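You operate a simulated robot arm through the tools that you are given. There is no shell and no other tool. Be economical: measure what you need, move in short steps, check, and stop when the job is done.

Carry out the task below with a simulated robot arm. There is one attempt and no reset: what you move stays moved.

JOB
Print RECEIVED on the yellow slip and put it in the green rack.
Fine: on the low cupboards; leave the printer on, its dial at RECEIVED.

It is judged by the outcome, as a careful person would: the job done as asked, and still so three seconds after it is handed in. It fails if anything else is knocked over, pushed out of place, dropped, spilled or broken.

ROBOT AND FRAMES
A 7-joint arm with a two-finger parallel gripper, fixed in place. Base frame: the origin is at the foot of the arm, x ahead of it, y to its left, z up; the work surface is at about z = 0.754. Lengths are in m, angles in rad, forces in N, time in s.
Its first joint turns from -2.897 to 2.897 rad. Payload 4.4 kg.
The TCP is the grasp point between the finger pads, 0.023 m short of the fingertips. In the tool frame z runs along the fingers and y along their closing line. Largest opening 0.094 m; finger width 0.038, thickness 0.01; the body of the gripper, 0.054 by 0.096 m, starts 0.039 m behind the TCP.
Orientation is that of the tool frame in the base frame, as a unit quaternion [x, y, z, w]. With the fingers straight down and closing along the base's y, the tool's x points along the base's -x, its y along +y and its z along -z.

CONTROLS
- The arm moves only by the tool apply_moves. Its argument "plan" is a list of rows, each an object of numbers (a shift or turn left out is 0, a gripper value left out holds the last): "tx", "ty", "tz": the shift along the tool's x, y, z in m; "ax", "ay", "az": the turn, a rotation vector about the tool's x, y, z in rad; "claw": the gripper command, from -1 (shut) to 1 (fully open), values between in proportion. In form: [{"tx": .., "ty": .., "tz": .., "ax": .., "ay": .., "az": .., "claw": ..}, ...]. A call has 1 to 10 rows; each row shifts and turns the commanded pose from where the row before left it, along the tool's axes as they then stand. Rows are played at 5 a second. More than 0.05 m and 0.15 rad between two rows, or a gripper value outside its range, and nothing of the call is played. A pose out of reach is approached as far as the arm can. The call stops where the force on the tool passes 90 N (or 10 N more than at its start, if that is more) or the arm is blocked; 0.2 s more then pass. The fingers move at their own pace (about 0.072 m/s each) and stop on an object; they squeeze with about 29 N. The grip force told is the motor's: it shows also when the fingers shut on nothing. Time passes only in rows, and 0.2 s behind the last, so rows that do not move let the fingers close. The reply holds the time, the measured pose of the TCP, the force on the tool along the base axes, the opening and the grip force, in the units named above and with some noise.
- Cameras (640 x 400 px; columns grow to the right, rows downward): "scene" is fixed at [0.4017, 0.4977, 1.4077]; the picture's right is [-0.99, -0.12, 0.00], its down [-0.08, 0.69, -0.72] and it looks along [0.08, -0.71, -0.70] (base axes); focal length 214 px, centre (320, 200). "wrist" rides on the gripper at [-0.039, 0, -0.044] in the tool frame; the picture's right is [0.00, -1.00, 0.00], its down [0.97, 0.00, -0.24] and it looks along [0.24, 0.00, 0.97] (tool axes); focal length 218 px, centre (320, 200).
- grab_frame(camera): a new picture of that camera. It takes no simulated time.
- pixel_to_xyz(camera, pixels): for up to 12 pixels [column, row] of the newest picture of that camera ("zoom" is the newest enlarged one), the place [x, y, z] in the base frame of the surface seen there, good to about 0.002 m, but the place of the scene camera against the robot may be out by one fixed shift of up to 0.018 m in any direction. It takes no simulated time.
- zoom(camera, box): a new picture of the part [left, top, right, bottom] of that camera's present view, enlarged. It takes no simulated time.
- hand_in(): hands the job in; it is judged then, once.

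Work in short steps. Measure before you move; look again where a grasp or a placing could have gone wrong, and mend it. You have 80 turns and 54 pictures in all, those below and enlarged ones among them. Open the gripper and draw the arm clear of the work before you hand the job in, unless the task says otherwise; then end with one line.

The tools are called after "Emit:" as name(argument=value, ...) on one line, values as JSON. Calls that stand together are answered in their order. apply_moves: Moves the arm, as the interface text tells. Its arguments: {"type":"object","properties":{"plan":{"type":"array","items":{"type":"object","properties":{"tx":{"type":"number"},"ty":{"type":"number"},"tz":{"type":"number"},"ax":{"type":"number"},"ay":{"type":"number"},"az":{"type":"number"},"claw":{"type":"number"}}}}},"required":["plan"]} The other tools are called the same way: grab_frame (camera) takes a picture; pixel_to_xyz (camera, pixels) gives the place of the surface under pixels of a picture; zoom (camera, box) takes an enlarged picture of a part of a camera's view; hand_in () hands the job in.

At the start:

```text
time: 0.0
tcp_pos: [0.5281, 0.0713, 1.1994]
ee_rot: [0.0, 1.0, 0.0, 0.0]
ft_force: [-0.8, 0.1, 0.0]
grip_width: 0.0938
grasp_force: 0.0
```

scene: 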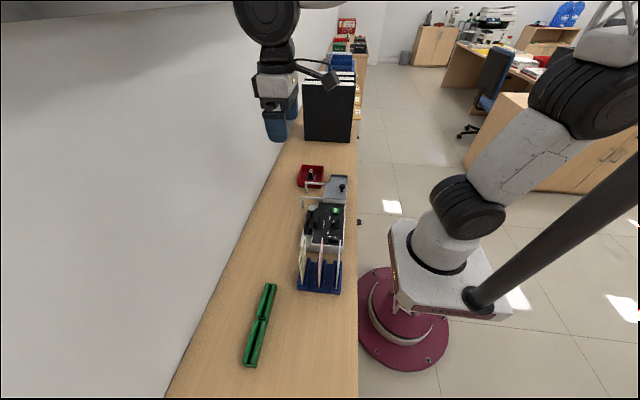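
wrist: 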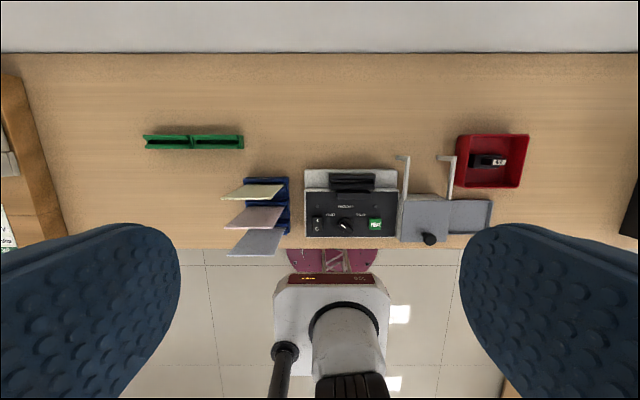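

I start by zooming in on the wrist view of the printer, slips and rack (columns 130-540, rows 120-270) and the scene view.

Emit:
zoom(camera="wrist", box=[290, 140, 450, 240])

Emit:
zoom(camera="wrist", box=[130, 120, 310, 265])

Emit:
zoom(camera="scene", box=[230, 160, 390, 300])

Emit:
pixel_to_xyz(camera="wrist", pixels=[[345, 224], [376, 225], [318, 225], [352, 182], [350, 200], [252, 192], [252, 217], [255, 242], [166, 142], [217, 142], [423, 215], [430, 239]])

```text
4.00 times, centred on (370, 190) of wrist
```

zoom: 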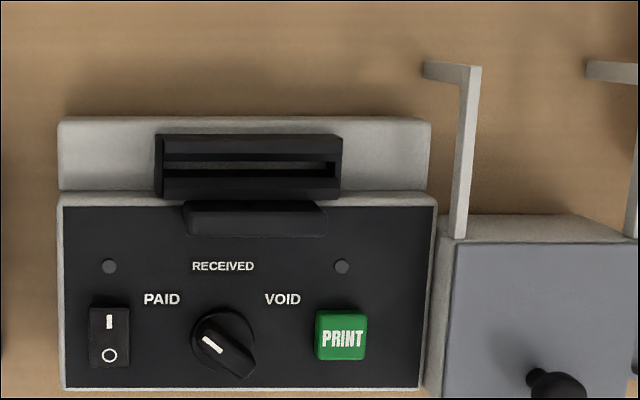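

```text
2.76 times, centred on (220, 192) of wrist
```

zoom: 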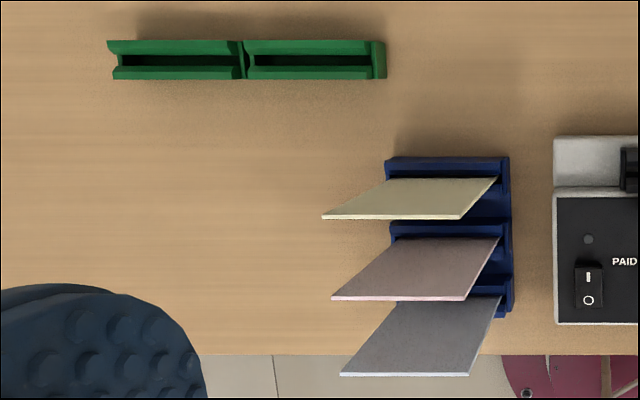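

```text
2.86 times, centred on (310, 230) of scene
```

zoom: 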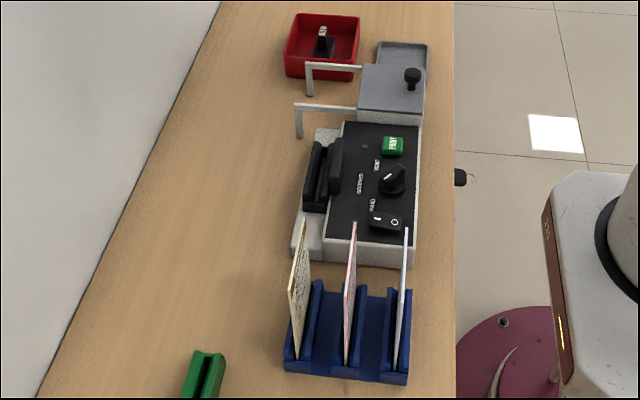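

```text
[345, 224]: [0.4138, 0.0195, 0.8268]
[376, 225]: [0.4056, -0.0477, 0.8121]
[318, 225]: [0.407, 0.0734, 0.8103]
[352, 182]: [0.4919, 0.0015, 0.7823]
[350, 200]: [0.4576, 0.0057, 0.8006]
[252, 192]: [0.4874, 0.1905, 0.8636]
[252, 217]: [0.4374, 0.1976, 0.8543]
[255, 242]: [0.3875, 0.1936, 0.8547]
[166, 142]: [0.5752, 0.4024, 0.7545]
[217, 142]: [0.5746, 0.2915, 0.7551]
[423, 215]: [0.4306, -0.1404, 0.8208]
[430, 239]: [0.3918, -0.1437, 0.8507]
```

The dial seems to point at PAID (zoom 212,343) and the slips stand in the blue holder. I move closer, above the printer, for a better look at the switch, slot and dial.

Emit:
apply_moves(plan=[{"ty": -0.04, "tz": 0.03}, {"ty": -0.03, "tz": 0.04}, {"tz": 0.05}, {"tz": 0.04}, {"tz": 0.03}])

Emit:
grab_frame(camera="wrist")

Emit:
zoom(camera="wrist", box=[230, 180, 430, 305])

```text
time: 1.2
tcp_pos: [0.5272, 0.0004, 1.0089]
ee_rot: [0.0, 1.0, 0.0, 0.0]
ft_force: [-0.3, 0.4, 0.0]
grip_width: 0.094
grasp_force: 0.0
```

```text
48 pictures are left
```

wrist: 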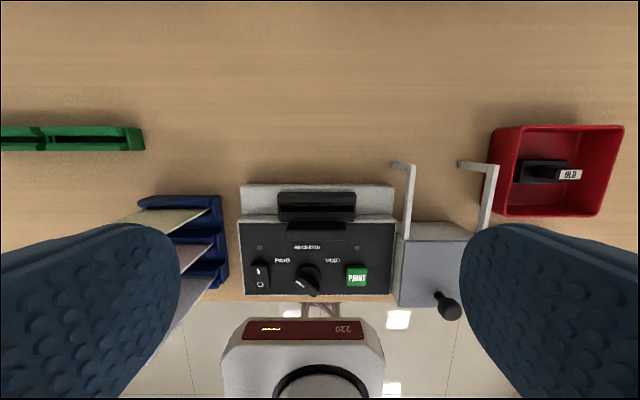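

```text
3.20 times, centred on (330, 242) of wrist
```

zoom: 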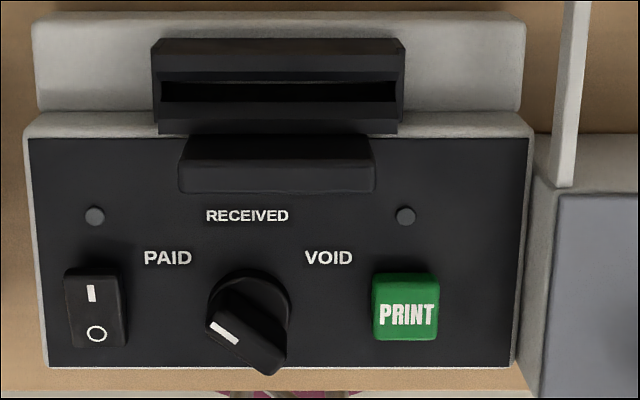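

The LEDs look dark, so the printer may be off; the dial's angle is unclear here. I move right above the panel to see it straight.

Emit:
apply_moves(plan=[{"tx": 0.05}, {"tx": 0.05, "tz": 0.02}, {"tz": 0.02}])

Emit:
zoom(camera="wrist", box=[220, 90, 420, 215])

```text
refused: row 2 steps farther than a row can; nothing moved
```

```text
3.20 times, centred on (320, 152) of wrist
```

zoom: 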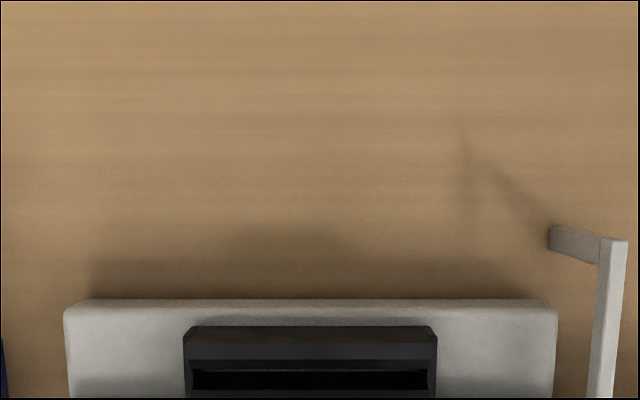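

The row was too long (combined shift over 0.05), so I redo it in smaller rows.

Emit:
apply_moves(plan=[{"tx": 0.035}, {"tx": 0.035}, {"tx": 0.03}, {"tz": 0.04}])

Emit:
grab_frame(camera="wrist")

```text
time: 2.2
tcp_pos: [0.4277, 0.0025, 0.9701]
ee_rot: [-0.001, 1.0, 0.0, 0.0]
ft_force: [0.3, -0.3, 0.3]
grip_width: 0.0942
grasp_force: 0.1
```

```text
45 pictures are left
```

wrist: 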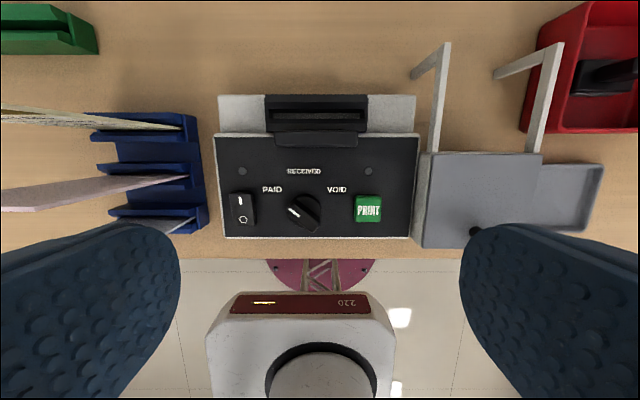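

The panel is now well framed; I zoom on the controls and read the positions of the switch, dial, button and slot.

Emit:
zoom(camera="wrist", box=[216, 160, 400, 245])

Emit:
pixel_to_xyz(camera="wrist", pixels=[[292, 213], [304, 210], [312, 222], [318, 208], [285, 222], [367, 207], [240, 200], [243, 219], [317, 115], [317, 101], [317, 124], [304, 171]])

```text
3.48 times, centred on (308, 202) of wrist
```

zoom: 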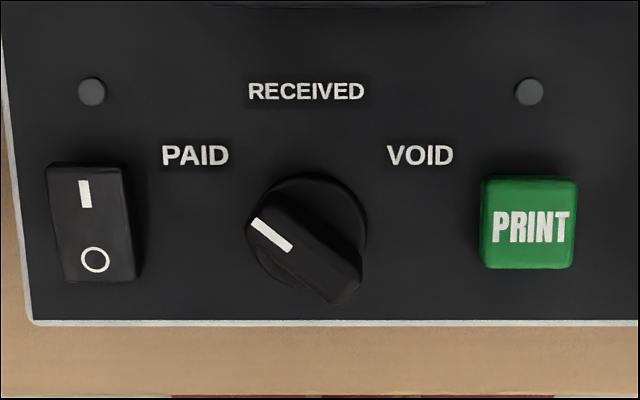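

```text
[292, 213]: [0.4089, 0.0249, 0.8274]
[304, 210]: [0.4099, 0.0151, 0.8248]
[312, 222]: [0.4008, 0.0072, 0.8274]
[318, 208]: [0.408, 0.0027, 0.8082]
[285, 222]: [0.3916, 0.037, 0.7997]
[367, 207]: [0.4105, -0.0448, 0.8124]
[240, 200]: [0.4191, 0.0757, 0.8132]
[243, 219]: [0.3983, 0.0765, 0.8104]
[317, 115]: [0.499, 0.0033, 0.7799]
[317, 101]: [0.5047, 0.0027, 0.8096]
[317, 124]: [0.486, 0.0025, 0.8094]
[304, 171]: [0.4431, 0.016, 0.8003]
```

The pointer lies about 54° left of straight up, at PAID, with its knob near (0.405, 0.0145). The rocker's I side is raised (0.813 against 0.810), so it's off. I shut the gripper, turn it 90° and go above the I side at (0.420, 0.076).

Emit:
apply_moves(plan=[{"ty": 0.04, "az": 0.15, "claw": -1}, {"az": 0.15}, {"az": 0.15}, {"az": 0.15}, {"az": 0.15}, {"az": 0.15}, {"az": 0.15}, {"az": 0.15}, {"az": 0.15}, {"az": 0.15}])

Emit:
apply_moves(plan=[{"az": 0.0708}, {"tx": 0.035}, {"ty": -0.007, "tz": 0.03}, {"tz": 0.04}])

```text
time: 4.4
tcp_pos: [0.4289, 0.0426, 0.9691]
ee_rot: [0.683, 0.73, 0.0, 0.001]
ft_force: [-0.1, 0.5, -1.1]
grip_width: 0.0
grasp_force: 28.3
```

```text
time: 5.4
tcp_pos: [0.4207, 0.0765, 0.8997]
ee_rot: [0.707, 0.708, 0.0, 0.0]
ft_force: [-0.1, 0.7, -0.1]
grip_width: 0.0
grasp_force: 28.9
```

I'm at (0.421, 0.076) with the tips at about 0.877, and now descend onto the I side in fine steps.

Emit:
apply_moves(plan=[{"tz": 0.04}, {"tz": 0.018}, {"tz": 0.004}, {"tz": 0.003}, {"tz": 0.002}])

Emit:
grab_frame(camera="wrist")

```text
time: 6.6
tcp_pos: [0.4212, 0.0753, 0.8339]
ee_rot: [0.707, 0.707, 0.001, 0.001]
ft_force: [-24.8, -2.5, 81.3]
grip_width: 0.0001
grasp_force: 28.7
```

```text
43 pictures are left
```

wrist: 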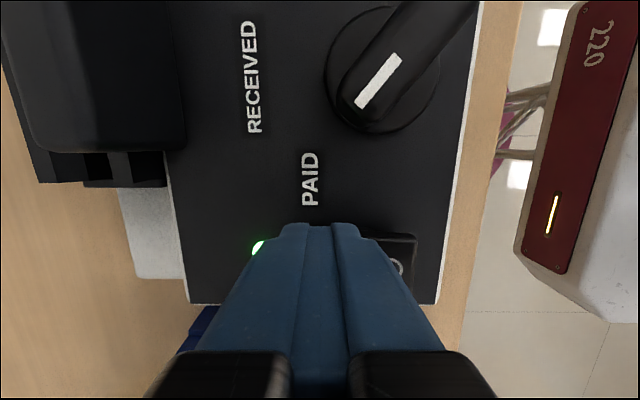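

The green LED at (258,247) is lit, so the printer is on. I rise and turn back toward the dial's angle.

Emit:
apply_moves(plan=[{"tz": -0.04}, {"tz": -0.035}, {"tx": -0.04, "az": -0.12}, {"az": -0.15}, {"az": -0.15}, {"az": -0.15}, {"az": -0.15}, {"az": -0.15}, {"az": -0.15}, {"az": -0.15}])

Emit:
apply_moves(plan=[{"az": -0.15}, {"az": -0.15}, {"az": -0.1008}, {"claw": -0.1}])

Emit:
grab_frame(camera="wrist")

```text
time: 8.8
tcp_pos: [0.4206, 0.0356, 0.907]
ee_rot: [0.198, 0.98, 0.0, 0.0]
ft_force: [0.1, 0.2, -0.1]
grip_width: 0.0001
grasp_force: 28.5
```

```text
time: 9.8
tcp_pos: [0.42, 0.0364, 0.9076]
ee_rot: [-0.001, 1.0, 0.001, 0.0]
ft_force: [0.5, 0.9, -0.1]
grip_width: 0.0423
grasp_force: 0.0
```

```text
42 pictures are left
```

wrist: 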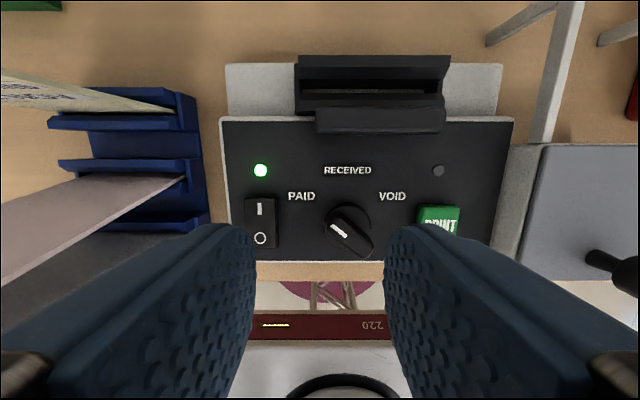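

The printer is on, gripper square. I measure the dial's disc and bar in this closer view.

Emit:
zoom(camera="wrist", box=[300, 190, 400, 265])

Emit:
pixel_to_xyz(camera="wrist", pixels=[[338, 230], [350, 232], [362, 245], [331, 222], [372, 254], [347, 206], [342, 215], [368, 232], [325, 232]])

```text
5.33 times, centred on (350, 228) of wrist
```

zoom: 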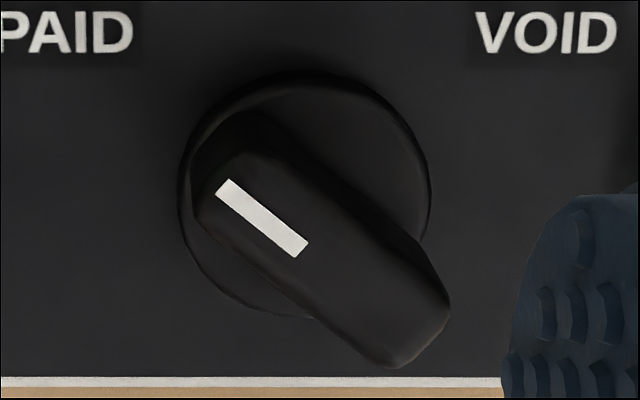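

```text
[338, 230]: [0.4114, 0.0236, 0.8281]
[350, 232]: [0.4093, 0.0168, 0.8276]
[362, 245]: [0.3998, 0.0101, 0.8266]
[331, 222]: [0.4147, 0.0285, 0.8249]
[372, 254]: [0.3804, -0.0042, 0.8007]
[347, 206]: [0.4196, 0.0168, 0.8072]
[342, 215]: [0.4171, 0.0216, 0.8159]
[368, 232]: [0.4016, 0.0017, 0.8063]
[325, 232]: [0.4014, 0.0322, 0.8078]
```

The zoom spans columns 290–410, so the disc centre is at pixel (347,227), giving (0.4045, 0.0172), and the bar is about 51° off straight. I go over it, turn to straddle the bar, and descend part-way.

Emit:
apply_moves(plan=[{"tx": 0.0155, "ty": -0.0191}, {"az": -0.15}, {"az": -0.15}, {"az": -0.15}, {"az": -0.15}, {"az": -0.15}, {"az": -0.15}, {"tz": 0.04}, {"tz": 0.01}])

Emit:
grab_frame(camera="wrist")

```text
time: 11.8
tcp_pos: [0.4063, 0.0154, 0.8578]
ee_rot: [-0.435, 0.9, 0.0, 0.0]
ft_force: [-0.5, -0.3, -0.2]
grip_width: 0.0421
grasp_force: 0.0
```

```text
40 pictures are left
```

wrist: 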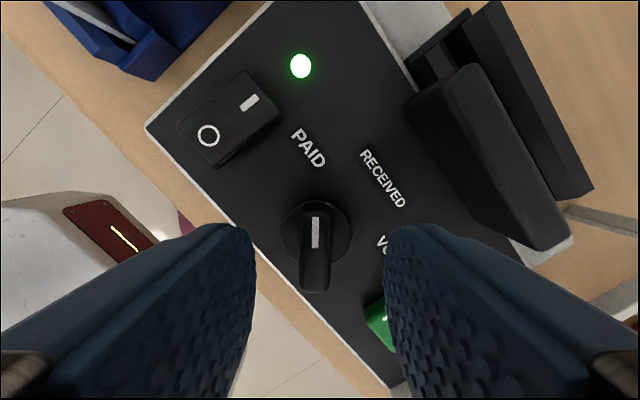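

The bar is vertical and centred between the fingers at column 316. I descend until the tips are at about 0.812, then close.

Emit:
apply_moves(plan=[{"tz": 0.015}, {"tz": 0.0075}, {"claw": -1}, {}, {}])

```text
time: 13.0
tcp_pos: [0.4035, 0.0175, 0.8327]
ee_rot: [-0.435, 0.9, 0.0, -0.001]
ft_force: [-42.2, 49.5, 8.1]
grip_width: 0.0127
grasp_force: 44.9
```

The knob is held (0.0127 wide), with about 65 N sideways along tool +y, so I ease by shifting 1.5 mm that way.

Emit:
apply_moves(plan=[{"ty": 0.0015}])

```text
time: 13.4
tcp_pos: [0.4038, 0.0176, 0.8339]
ee_rot: [-0.434, 0.901, 0.001, -0.001]
ft_force: [-22.0, 6.0, -25.5]
grip_width: 0.013
grasp_force: 44.9
```

Force is eased. I turn the knob clockwise (+az) in steps.

Emit:
apply_moves(plan=[{"az": 0.1}, {"az": 0.1}, {"az": 0.1}, {"az": 0.1}])

```text
time: 14.4
tcp_pos: [0.404, 0.0188, 0.8348]
ee_rot: [-0.246, 0.969, 0.0, 0.0]
ft_force: [-12.9, -28.2, -17.8]
grip_width: 0.0132
grasp_force: 45.2
```

It turns with modest forces; I ease slightly along the force and continue to straight.

Emit:
apply_moves(plan=[{"tx": 0.0006, "ty": -0.0007, "az": 0.1}, {"az": 0.1}, {"az": 0.1}, {"az": 0.1}, {"az": 0.1}])

```text
time: 15.6
tcp_pos: [0.4054, 0.016, 0.8347]
ee_rot: [0.001, 1.0, 0.0, 0.001]
ft_force: [16.8, -27.9, -23.9]
grip_width: 0.0127
grasp_force: 45.0
```

The gripper is square now. I open a little, rise and check the dial.

Emit:
apply_moves(plan=[{"claw": -0.3}, {}, {"tz": -0.04}, {"tz": -0.04}])

Emit:
zoom(camera="wrist", box=[210, 80, 430, 220])

```text
time: 16.6
tcp_pos: [0.4043, 0.0188, 0.9151]
ee_rot: [0.001, 1.0, -0.001, -0.001]
ft_force: [-0.6, 0.5, 0.7]
grip_width: 0.0328
grasp_force: 0.1
```

```text
2.86 times, centred on (320, 150) of wrist
```

zoom: 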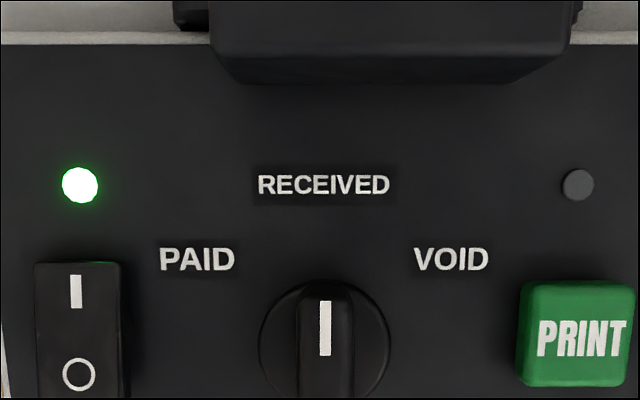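

The dial points at RECEIVED. Next I look at the yellow slip: rise and move over the blue holder, with a scene zoom too.

Emit:
apply_moves(plan=[{"tz": -0.05}, {"tz": -0.05}, {"ty": 0.045, "tz": -0.02}, {"ty": 0.05}, {"tx": -0.04, "ty": 0.03}, {"tx": -0.04, "claw": 0.2}])

Emit:
grab_frame(camera="wrist")

Emit:
zoom(camera="scene", box=[280, 200, 360, 300])

```text
time: 18.0
tcp_pos: [0.4834, 0.1429, 1.0346]
ee_rot: [-0.001, 1.0, -0.001, -0.001]
ft_force: [0.1, -0.6, 0.3]
grip_width: 0.0563
grasp_force: 0.0
```

```text
38 pictures are left
```

wrist: 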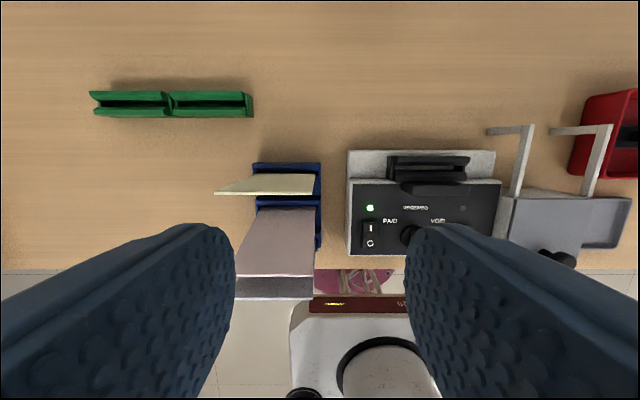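

```text
4.00 times, centred on (320, 250) of scene
```

zoom: 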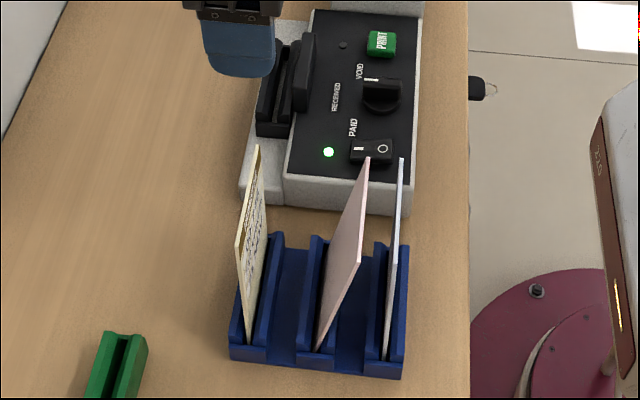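

The pink slip at (270,240) now leans more than it did at first. I measure the slips and holder before going on.

Emit:
zoom(camera="wrist", box=[200, 150, 360, 310])

Emit:
pixel_to_xyz(camera="wrist", pixels=[[217, 193], [311, 193], [256, 176], [314, 177], [240, 272], [310, 273], [262, 211], [313, 211], [285, 295], [318, 245], [285, 165], [285, 200]])

Emit:
pixel_to_xyz(camera="scene", pixels=[[331, 242], [326, 265], [321, 285], [305, 240], [302, 262], [303, 282], [337, 255], [345, 230], [370, 250]])

```text
2.50 times, centred on (280, 230) of wrist
```

zoom: 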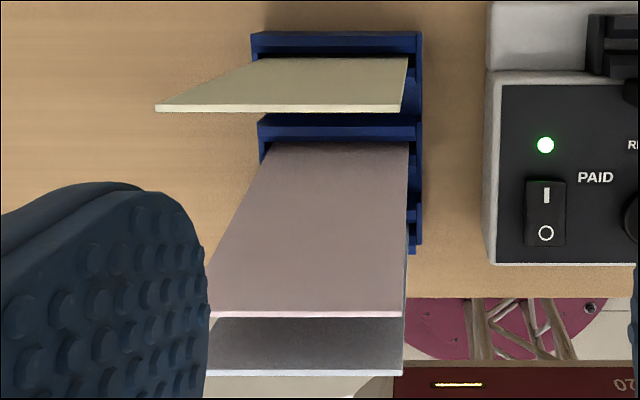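

```text
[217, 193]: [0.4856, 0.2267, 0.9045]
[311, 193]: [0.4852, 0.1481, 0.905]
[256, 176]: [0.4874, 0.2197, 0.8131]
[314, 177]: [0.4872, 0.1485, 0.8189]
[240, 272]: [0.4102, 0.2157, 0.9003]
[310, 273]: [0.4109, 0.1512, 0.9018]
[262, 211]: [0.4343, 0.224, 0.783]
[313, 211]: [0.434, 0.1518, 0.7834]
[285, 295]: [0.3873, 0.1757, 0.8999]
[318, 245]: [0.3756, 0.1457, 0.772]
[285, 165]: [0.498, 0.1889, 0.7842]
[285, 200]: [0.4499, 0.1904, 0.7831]
```

```text
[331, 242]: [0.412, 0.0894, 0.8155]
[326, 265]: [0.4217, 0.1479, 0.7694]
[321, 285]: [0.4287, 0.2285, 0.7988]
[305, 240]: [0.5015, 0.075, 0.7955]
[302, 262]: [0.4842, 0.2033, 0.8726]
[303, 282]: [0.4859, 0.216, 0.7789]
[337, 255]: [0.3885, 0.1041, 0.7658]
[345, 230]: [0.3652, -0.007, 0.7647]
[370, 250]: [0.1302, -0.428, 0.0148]
```

Yellow stands upright at x≈0.486, y 0.148–0.227, top z 0.905. Pink leans, its top at x 0.410. Now I measure the printer slot and green rack.

Emit:
zoom(camera="wrist", box=[370, 140, 490, 215])

Emit:
pixel_to_xyz(camera="zoom", pixels=[[95, 90], [95, 110], [95, 130], [95, 150], [95, 170], [530, 105], [530, 125], [530, 145], [300, 110], [300, 130], [300, 150], [300, 170]])

Emit:
zoom(camera="wrist", box=[80, 55, 270, 155])

Emit:
pixel_to_xyz(camera="wrist", pixels=[[92, 93], [140, 93], [140, 101], [140, 112], [165, 100], [172, 100], [210, 93], [210, 103], [210, 113], [249, 94], [249, 115], [180, 103]])

```text
5.33 times, centred on (430, 178) of wrist
```

zoom: 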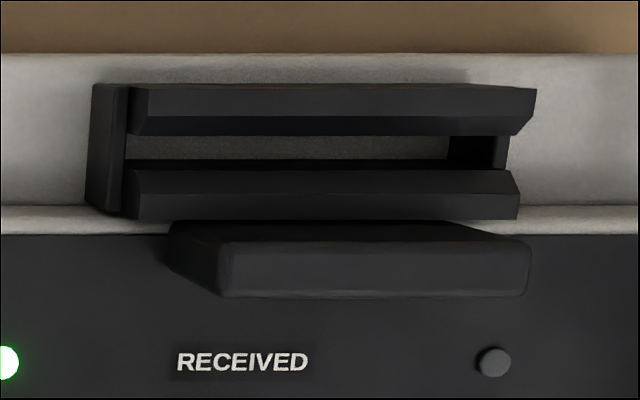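

```text
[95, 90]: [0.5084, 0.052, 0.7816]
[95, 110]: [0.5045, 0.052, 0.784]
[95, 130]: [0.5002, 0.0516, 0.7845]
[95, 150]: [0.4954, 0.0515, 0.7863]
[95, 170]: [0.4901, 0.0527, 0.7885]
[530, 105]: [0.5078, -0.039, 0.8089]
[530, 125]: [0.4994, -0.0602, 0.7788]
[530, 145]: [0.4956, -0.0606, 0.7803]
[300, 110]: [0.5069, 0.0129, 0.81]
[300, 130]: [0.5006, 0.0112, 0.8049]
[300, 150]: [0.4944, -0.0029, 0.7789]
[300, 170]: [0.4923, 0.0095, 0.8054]
```

```text
3.37 times, centred on (175, 105) of wrist
```

zoom: 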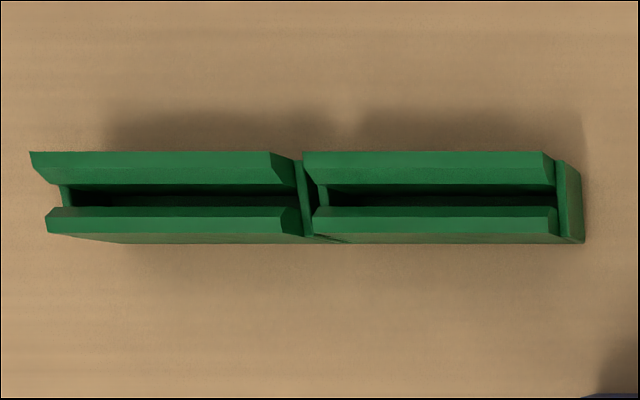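

```text
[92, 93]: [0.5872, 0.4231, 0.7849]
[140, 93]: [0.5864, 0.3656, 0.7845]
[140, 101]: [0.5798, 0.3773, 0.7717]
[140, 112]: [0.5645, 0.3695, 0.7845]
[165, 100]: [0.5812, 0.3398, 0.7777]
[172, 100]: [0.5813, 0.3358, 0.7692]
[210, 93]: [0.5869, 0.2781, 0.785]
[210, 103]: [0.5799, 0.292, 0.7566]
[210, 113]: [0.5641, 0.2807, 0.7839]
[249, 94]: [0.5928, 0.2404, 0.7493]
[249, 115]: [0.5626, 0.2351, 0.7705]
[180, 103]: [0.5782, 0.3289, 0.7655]
```

The printer slot is centred near (0.4965, 0.0025), jaw top 0.81. The rack's near compartment is near (0.575, 0.285), top 0.785. I turn the gripper 90° to close along x and go above the yellow slip.

Emit:
apply_moves(plan=[{"tx": -0.002, "ty": 0.044, "az": 0.15, "claw": -0.2}, {"az": 0.15}, {"az": 0.15}, {"az": 0.15}, {"az": 0.15}, {"az": 0.15}, {"az": 0.15}, {"az": 0.15}, {"az": 0.15}, {"az": 0.15}])

Emit:
apply_moves(plan=[{"az": 0.0708}, {"tz": 0.04}])

Emit:
grab_frame(camera="wrist")

```text
time: 20.2
tcp_pos: [0.4877, 0.1866, 1.0352]
ee_rot: [0.682, 0.731, 0.0, 0.0]
ft_force: [0.4, 0.1, 0.6]
grip_width: 0.0374
grasp_force: 0.2
```

```text
time: 20.8
tcp_pos: [0.4859, 0.187, 0.9952]
ee_rot: [0.708, 0.706, 0.001, 0.0]
ft_force: [0.9, 0.0, -0.5]
grip_width: 0.0376
grasp_force: 0.1
```

```text
33 pictures are left
```

wrist: 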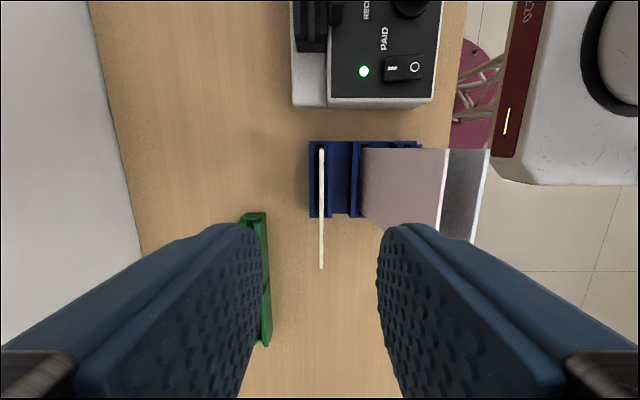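

The yellow slip is edge-on at column 321, centred between the fingers. I descend to TCP z≈0.887 and close.

Emit:
apply_moves(plan=[{"tz": 0.04}, {"tz": 0.04}, {"tz": 0.028}, {"claw": -1}, {}, {}])

Emit:
grab_frame(camera="wrist")

```text
time: 22.2
tcp_pos: [0.485, 0.186, 0.8871]
ee_rot: [0.707, 0.707, 0.0, 0.0]
ft_force: [0.0, 0.7, 0.7]
grip_width: 0.0016
grasp_force: 29.4
```

```text
32 pictures are left
```

wrist: 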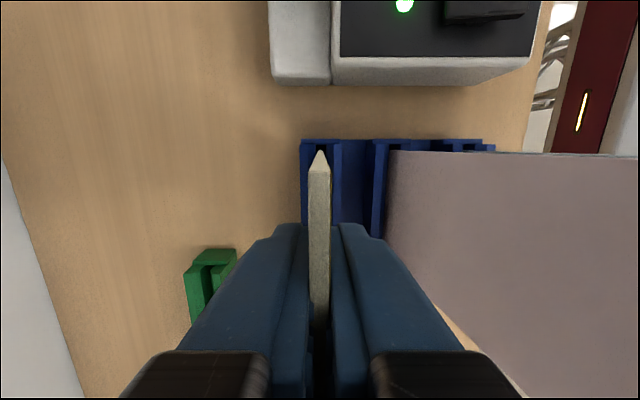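

The slip is gripped (width 0.0016). I lift it straight out by 0.13.

Emit:
apply_moves(plan=[{"tz": -0.02}, {"tz": -0.04}, {"tz": -0.04}, {"tz": -0.04}])

Emit:
grab_frame(camera="wrist")

Emit:
zoom(camera="scene", box=[250, 160, 380, 300])

```text
time: 23.2
tcp_pos: [0.4856, 0.1855, 1.0264]
ee_rot: [0.707, 0.707, 0.0, 0.0]
ft_force: [-0.7, -0.4, -0.5]
grip_width: 0.0015
grasp_force: 29.0
```

```text
31 pictures are left
```

wrist: 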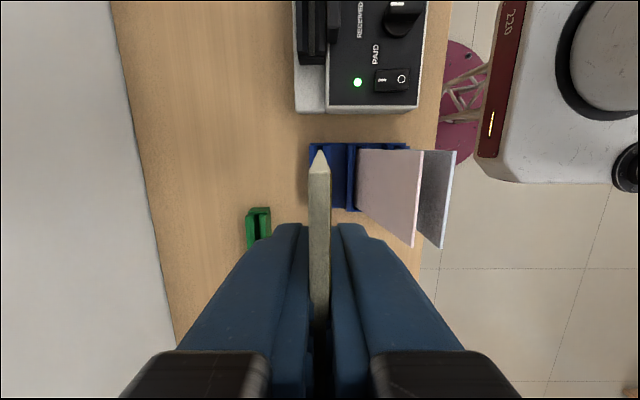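

```text
2.86 times, centred on (315, 230) of scene
```

zoom: 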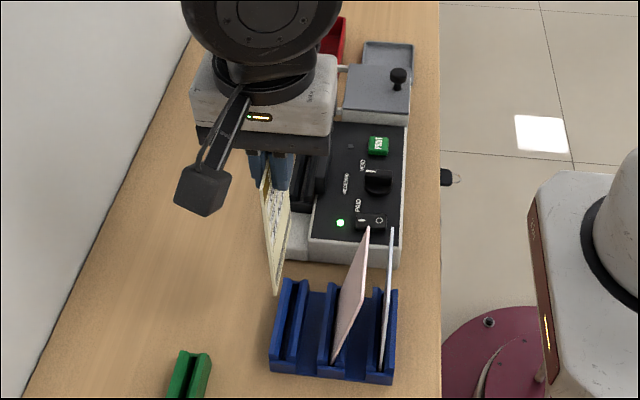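

A bar with a black box sticks out from the hand toward +y (zoom 200,190); it likely nudged the pink slip earlier. I measure how low and far it reaches.

Emit:
pixel_to_xyz(camera="zoom", pixels=[[200, 205], [190, 195], [215, 195], [200, 175], [235, 120], [272, 185], [275, 290], [265, 220], [290, 300]])

```text
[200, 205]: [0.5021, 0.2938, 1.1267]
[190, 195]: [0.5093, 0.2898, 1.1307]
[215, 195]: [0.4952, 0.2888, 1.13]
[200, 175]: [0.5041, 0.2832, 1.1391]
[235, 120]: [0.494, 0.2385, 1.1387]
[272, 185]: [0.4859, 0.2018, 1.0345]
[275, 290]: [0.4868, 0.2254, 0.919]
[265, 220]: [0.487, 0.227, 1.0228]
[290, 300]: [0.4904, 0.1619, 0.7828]
```

The box sits about 0.10 m to +y and 0.09 m above the TCP, clear for what follows. I carry the slip over to the printer slot at (0.4965, 0.0025) at this height.

Emit:
apply_moves(plan=[{"tx": -0.045}, {"tx": -0.045}, {"tx": -0.045}, {"tx": -0.045}, {"tx": -0.005, "ty": 0.0112}, {"tz": 0.04}, {"tz": 0.03}])

Emit:
grab_frame(camera="wrist")

Emit:
zoom(camera="scene", box=[280, 170, 370, 250])

```text
time: 24.8
tcp_pos: [0.4974, 0.0019, 0.9576]
ee_rot: [0.707, 0.707, 0.0, -0.001]
ft_force: [0.4, -0.1, -1.2]
grip_width: 0.0019
grasp_force: 28.8
```

```text
29 pictures are left
```

wrist: 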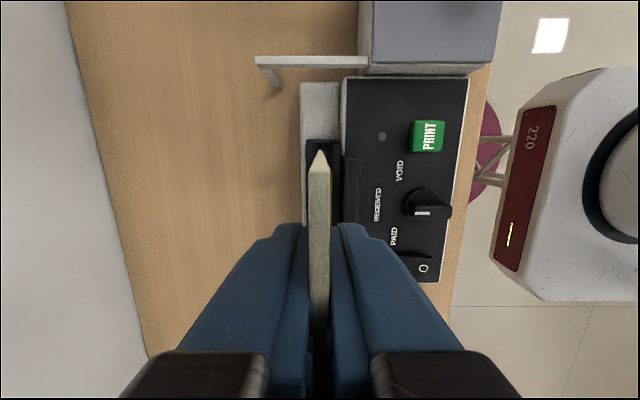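

```text
5.00 times, centred on (325, 210) of scene
```

zoom: 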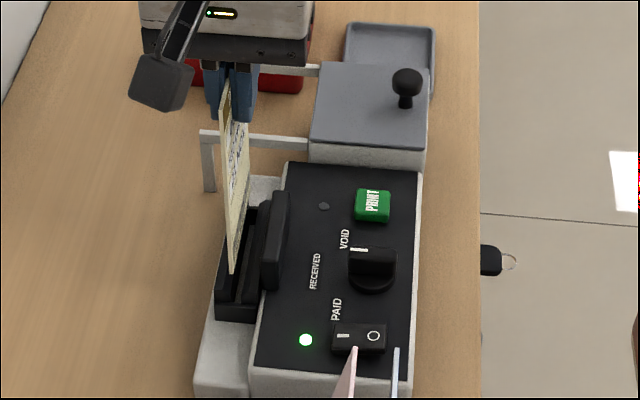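

The slip's lower edge hangs over the slot. I lower it gradually into the slot, watching the force.

Emit:
apply_moves(plan=[{"tz": 0.03}, {"tz": 0.01}, {"tz": 0.01}])

Emit:
zoom(camera="scene", box=[280, 170, 370, 250])

```text
time: 25.6
tcp_pos: [0.4988, 0.0002, 0.9072]
ee_rot: [0.707, 0.707, 0.001, 0.001]
ft_force: [-0.7, 0.5, 22.3]
grip_width: 0.0018
grasp_force: 28.8
```

```text
5.00 times, centred on (325, 210) of scene
```

zoom: 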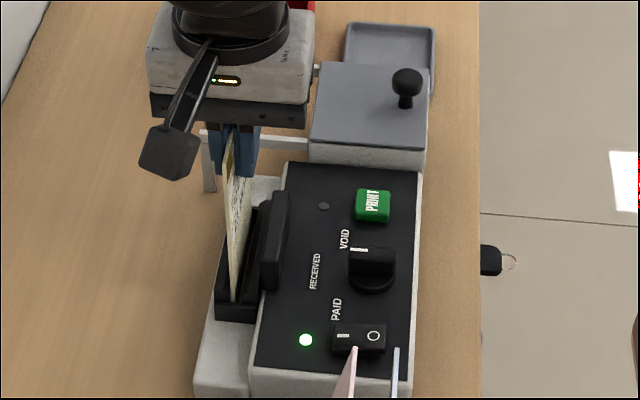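

Force is 22 N up, so contact began at TCP 0.907. I check where the slip's visible corners are.

Emit:
pixel_to_xyz(camera="zoom", pixels=[[234, 297], [233, 285], [228, 230], [226, 150], [247, 260], [225, 305], [250, 305], [240, 312], [222, 260]])

Emit:
zoom(camera="wrist", box=[260, 100, 400, 240])

Emit:
zoom(camera="scene", box=[315, 205, 345, 240])

```text
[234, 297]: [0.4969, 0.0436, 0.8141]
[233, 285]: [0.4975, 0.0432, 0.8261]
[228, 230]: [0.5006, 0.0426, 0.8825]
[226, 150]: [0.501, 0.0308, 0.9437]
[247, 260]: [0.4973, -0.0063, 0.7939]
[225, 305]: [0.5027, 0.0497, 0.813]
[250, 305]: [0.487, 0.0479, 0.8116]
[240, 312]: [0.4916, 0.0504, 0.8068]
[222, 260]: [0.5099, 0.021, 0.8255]
```

```text
2.86 times, centred on (330, 170) of wrist
```

zoom: 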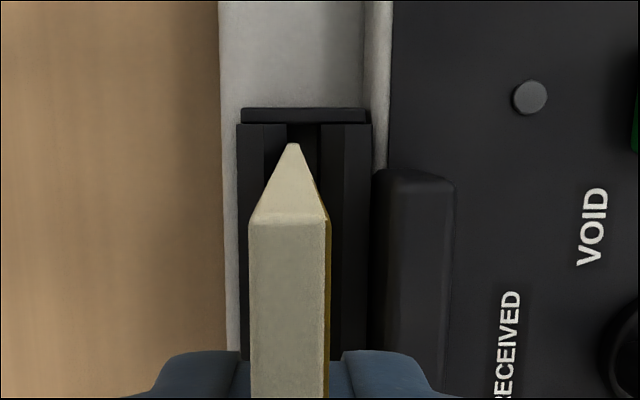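

```text
11.43 times, centred on (330, 222) of scene
```

zoom: 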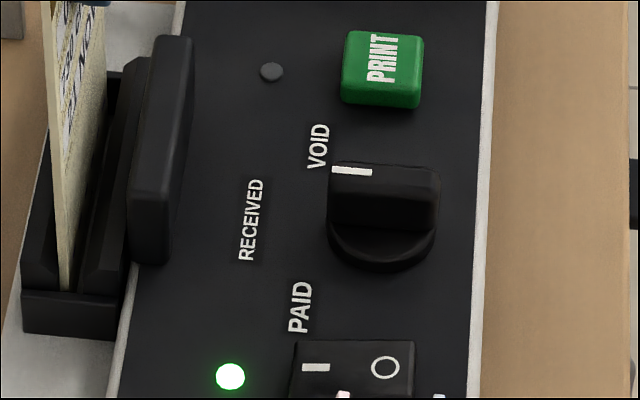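

The slip's foot rides on the +x chamfer (foot x 0.497 against the jaw centre 0.495; top leaning +x to 0.5006). I rise 12 mm, shift 3 mm to −x, and lower again.

Emit:
apply_moves(plan=[{"tz": -0.012}, {"ty": -0.003}, {}])

Emit:
zoom(camera="wrist", box=[260, 100, 400, 240])

Emit:
zoom(camera="scene", box=[310, 185, 345, 235])

```text
time: 26.4
tcp_pos: [0.4942, 0.0015, 0.9185]
ee_rot: [0.707, 0.707, 0.001, 0.0]
ft_force: [0.3, 0.1, -0.2]
grip_width: 0.0017
grasp_force: 29.1
```

```text
2.86 times, centred on (330, 170) of wrist
```

zoom: 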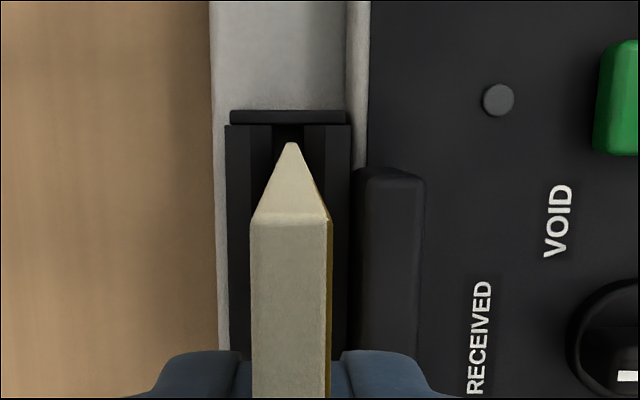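

```text
8.00 times, centred on (328, 210) of scene
```

zoom: 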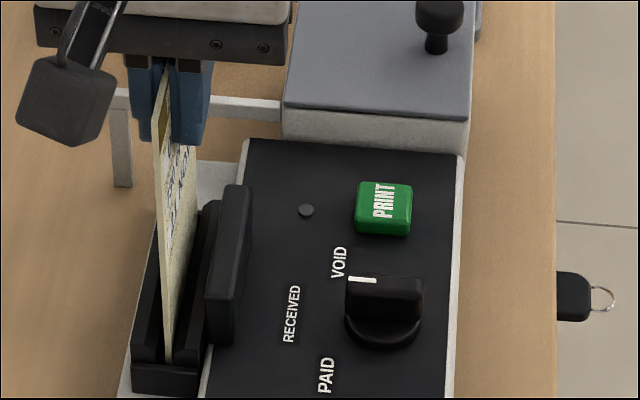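

The slip's foot (col 291) now lines up with the gap (col ~288). I lower it.

Emit:
apply_moves(plan=[{"tz": 0.01}, {"tz": 0.006}, {"tz": 0.005}])

```text
time: 27.2
tcp_pos: [0.4956, 0.0013, 0.8982]
ee_rot: [0.708, 0.706, 0.001, 0.001]
ft_force: [-2.3, 0.6, 22.8]
grip_width: 0.0017
grasp_force: 28.8
```

Emit:
zoom(camera="scene", box=[310, 185, 345, 240])

Emit:
zoom(camera="wrist", box=[260, 100, 400, 240])

```text
7.27 times, centred on (328, 212) of scene
```

zoom: 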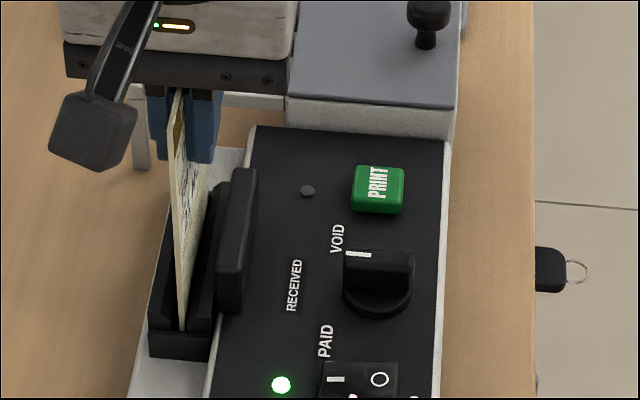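

```text
2.86 times, centred on (330, 170) of wrist
```

zoom: 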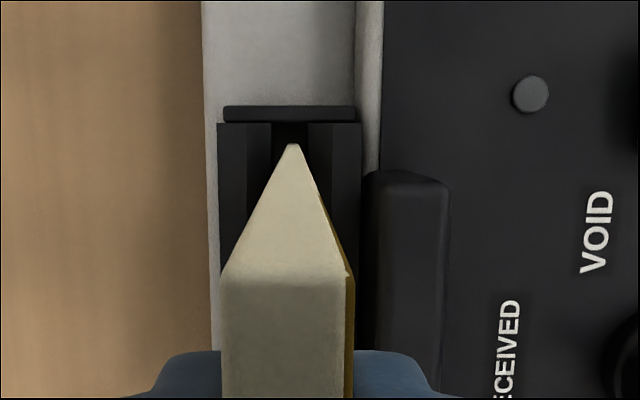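

The slip has slid up a little in the fingers. I measure its top height to judge whether its foot has reached the slot floor (0.779).

Emit:
pixel_to_xyz(camera="zoom", pixels=[[285, 272], [285, 285], [290, 200], [291, 150], [290, 133], [262, 150], [322, 150], [240, 150], [335, 150], [290, 113]])

```text
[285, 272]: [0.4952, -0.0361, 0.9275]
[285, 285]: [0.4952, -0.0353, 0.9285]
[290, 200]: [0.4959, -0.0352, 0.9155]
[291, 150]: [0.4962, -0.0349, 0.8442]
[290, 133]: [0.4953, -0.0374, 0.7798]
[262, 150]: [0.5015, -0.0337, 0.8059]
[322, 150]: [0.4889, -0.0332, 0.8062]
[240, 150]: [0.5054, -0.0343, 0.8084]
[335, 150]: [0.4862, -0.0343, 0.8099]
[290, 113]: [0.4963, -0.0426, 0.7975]
```

The slip's foot stopped at the same height both times and lies in the throat, so it's likely seated. I release it and look.

Emit:
apply_moves(plan=[{"claw": -0.5}, {"claw": -0.1}, {}])

Emit:
zoom(camera="scene", box=[300, 175, 350, 240])

Emit:
grab_frame(camera="wrist")

```text
time: 28.0
tcp_pos: [0.4944, 0.002, 0.8976]
ee_rot: [0.707, 0.707, 0.0, 0.0]
ft_force: [-0.3, -0.2, 0.3]
grip_width: 0.0424
grasp_force: 0.1
```

```text
6.15 times, centred on (325, 208) of scene
```

zoom: 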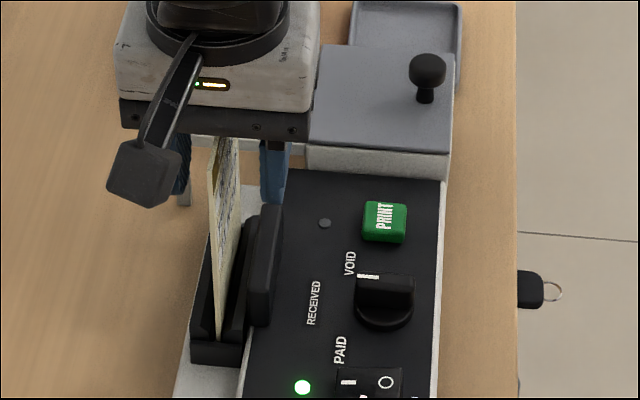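

```text
19 pictures are left
```

wrist: 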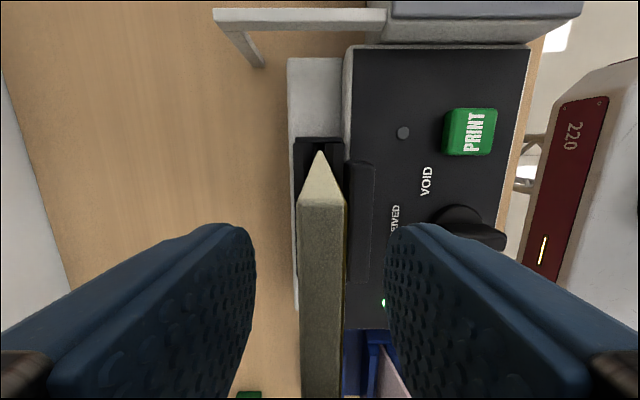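

The slip stands in the slot. I rise clear of it (top 0.928), shut the gripper and go above the PRINT button at (0.4105, −0.045).

Emit:
apply_moves(plan=[{"tz": -0.04}, {"tz": -0.04}, {"ty": -0.045, "claw": -1}, {"ty": -0.039}, {"tx": -0.047}, {"tz": 0.045}, {"tz": 0.045}, {"tz": 0.04}])

```text
time: 29.8
tcp_pos: [0.4096, -0.0461, 0.8482]
ee_rot: [0.708, 0.706, 0.0, 0.0]
ft_force: [-0.9, -1.2, 0.5]
grip_width: 0.0001
grasp_force: 28.8
```

The tips are at about 0.825, 1 cm above the button. I press in fine steps.

Emit:
apply_moves(plan=[{"tz": 0.01}, {"tz": 0.003}, {"tz": 0.002}])

Emit:
zoom(camera="scene", box=[300, 175, 360, 250])

```text
time: 30.6
tcp_pos: [0.4104, -0.0466, 0.8321]
ee_rot: [0.708, 0.706, 0.0, 0.0]
ft_force: [0.2, -0.3, 1.2]
grip_width: 0.0002
grasp_force: 29.2
```

```text
5.33 times, centred on (330, 212) of scene
```

zoom: 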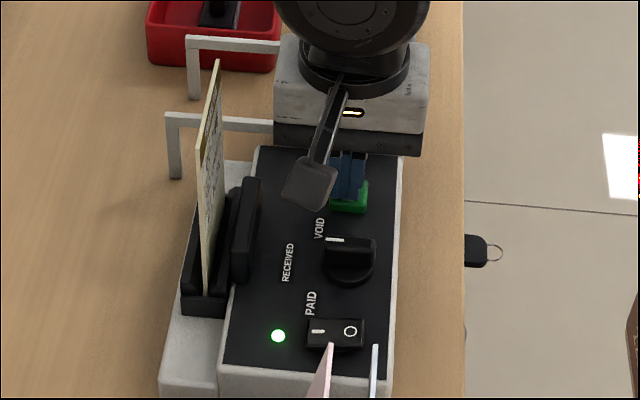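

Force is still only 1 N, so I press further in 1.5 mm steps.

Emit:
apply_moves(plan=[{"tz": 0.0015}, {"tz": 0.0015}, {"tz": 0.0015}])

```text
time: 31.4
tcp_pos: [0.4104, -0.0464, 0.8288]
ee_rot: [0.707, 0.707, 0.0, -0.001]
ft_force: [-1.8, 4.4, 12.4]
grip_width: 0.0
grasp_force: 29.0
```

Emit:
apply_moves(plan=[{"tz": 0.001}, {}, {"tz": -0.02}, {"tz": -0.03}, {}, {}, {}])

Emit:
zoom(camera="scene", box=[300, 175, 360, 250])

```text
time: 33.0
tcp_pos: [0.4108, -0.0471, 0.8769]
ee_rot: [0.707, 0.707, 0.0, -0.001]
ft_force: [-0.5, -0.5, 0.2]
grip_width: 0.0003
grasp_force: 28.2
```

```text
5.33 times, centred on (330, 212) of scene
```

zoom: 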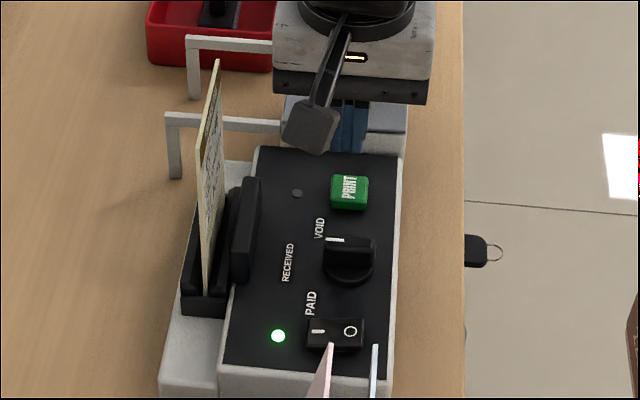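

The second LED is dark, so maybe the slip isn't fully seated. I'll press gently down on its top (0.495, 0.002, z 0.928) with shut fingers, watching force.

Emit:
apply_moves(plan=[{"tz": -0.045}, {"tz": -0.045}, {"tz": -0.03}, {"tx": 0.048}, {"ty": 0.045}, {"ty": 0.04}, {"tz": 0.03}, {"tz": 0.008}])

Emit:
apply_moves(plan=[{"tz": 0.003}, {"tz": 0.002}, {"tz": 0.002}])

```text
time: 34.8
tcp_pos: [0.4949, 0.001, 0.9592]
ee_rot: [0.707, 0.707, 0.0, 0.0]
ft_force: [0.2, 0.1, -0.2]
grip_width: 0.0
grasp_force: 28.7
```

```text
time: 35.6
tcp_pos: [0.4947, 0.0015, 0.9527]
ee_rot: [0.707, 0.708, -0.001, 0.0]
ft_force: [-0.4, -0.5, 5.6]
grip_width: 0.0003
grasp_force: 28.5
```

Emit:
apply_moves(plan=[{"tz": 0.001}, {"tz": 0.001}])

```text
time: 36.2
tcp_pos: [0.496, 0.003, 0.953]
ee_rot: [0.707, 0.707, 0.001, 0.002]
ft_force: [0.2, -1.4, 34.4]
grip_width: 0.0
grasp_force: 28.9
```

It holds at 34 N without moving, so the slip is fully seated. I regrasp it and lift it out to see if it was printed.

Emit:
apply_moves(plan=[{"tz": -0.015}, {"claw": -0.2}, {}, {"tz": 0.04}, {"tz": 0.029}, {"claw": -1}, {}, {}])

Emit:
apply_moves(plan=[{"tz": -0.02}, {"tz": -0.04}, {"tz": -0.04}, {"tx": 0.03}])

Emit:
zoom(camera="scene", box=[300, 175, 350, 235])

```text
time: 38.0
tcp_pos: [0.4946, 0.0008, 0.8964]
ee_rot: [0.707, 0.707, 0.0, -0.001]
ft_force: [0.2, 0.8, 0.0]
grip_width: 0.0015
grasp_force: 29.3
```

```text
time: 39.0
tcp_pos: [0.4951, 0.0327, 0.9965]
ee_rot: [0.707, 0.707, 0.0, 0.0]
ft_force: [0.6, -0.2, -0.2]
grip_width: 0.0014
grasp_force: 29.4
```

```text
6.67 times, centred on (325, 205) of scene
```

zoom: 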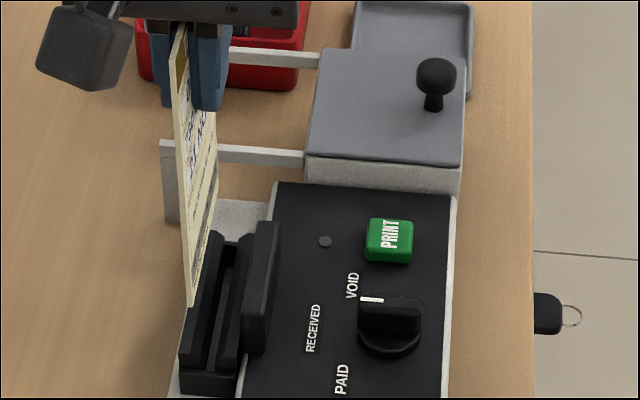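

The face is seen too obliquely to read. I lift higher and turn the slip so its printed face (−x side) comes toward the scene camera.

Emit:
apply_moves(plan=[{"tz": -0.04}, {"tz": -0.04}, {"az": 0.15}, {"az": 0.15}, {"az": 0.15}, {"az": 0.15}, {"az": 0.15}, {"az": 0.15}])

Emit:
zoom(camera="scene", box=[270, 130, 350, 210])

```text
time: 40.8
tcp_pos: [0.4961, 0.0325, 1.0768]
ee_rot: [0.945, 0.328, 0.0, 0.001]
ft_force: [-0.6, -0.9, -0.3]
grip_width: 0.0017
grasp_force: 29.1
```

```text
5.00 times, centred on (310, 170) of scene
```

zoom: 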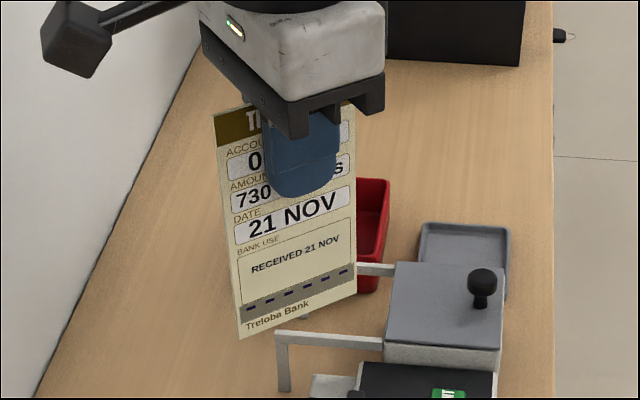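

"RECEIVED 21 NOV" is printed. I turn back square and carry the slip toward the rack's near compartment.

Emit:
apply_moves(plan=[{"az": -0.15}, {"az": -0.15}, {"az": -0.15}, {"az": -0.15}, {"az": -0.15}, {"az": -0.15}, {"ty": 0.04}, {"ty": 0.04}])

Emit:
apply_moves(plan=[{"tx": 0.045}, {"tx": 0.045}, {"tx": 0.045}, {"tx": 0.045}, {"tx": 0.045}, {"tx": 0.025}, {"tz": 0.04}, {"tz": 0.03}])

Emit:
grab_frame(camera="wrist")

Emit:
zoom(camera="scene", box=[220, 200, 340, 380])

```text
time: 42.6
tcp_pos: [0.5753, 0.0322, 1.0762]
ee_rot: [0.707, 0.707, 0.0, 0.0]
ft_force: [0.7, 0.0, -0.4]
grip_width: 0.0013
grasp_force: 28.6
```

```text
time: 44.4
tcp_pos: [0.5757, 0.2823, 1.0067]
ee_rot: [0.707, 0.707, 0.0, 0.0]
ft_force: [0.0, 0.6, -0.4]
grip_width: 0.0016
grasp_force: 28.8
```

```text
14 pictures are left
```

wrist: 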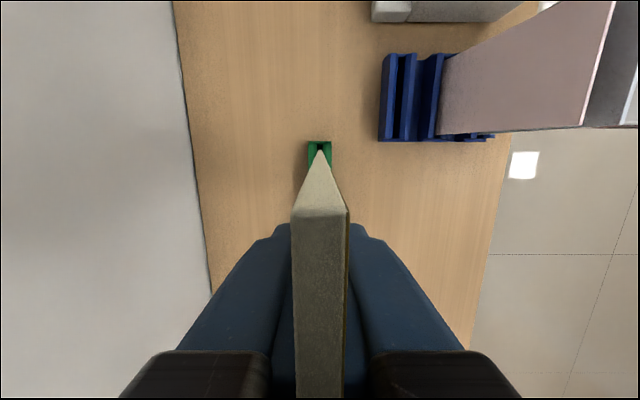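

```text
2.22 times, centred on (280, 290) of scene
```

zoom: 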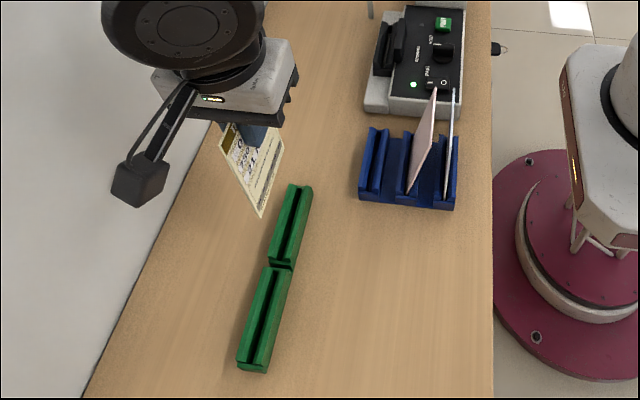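

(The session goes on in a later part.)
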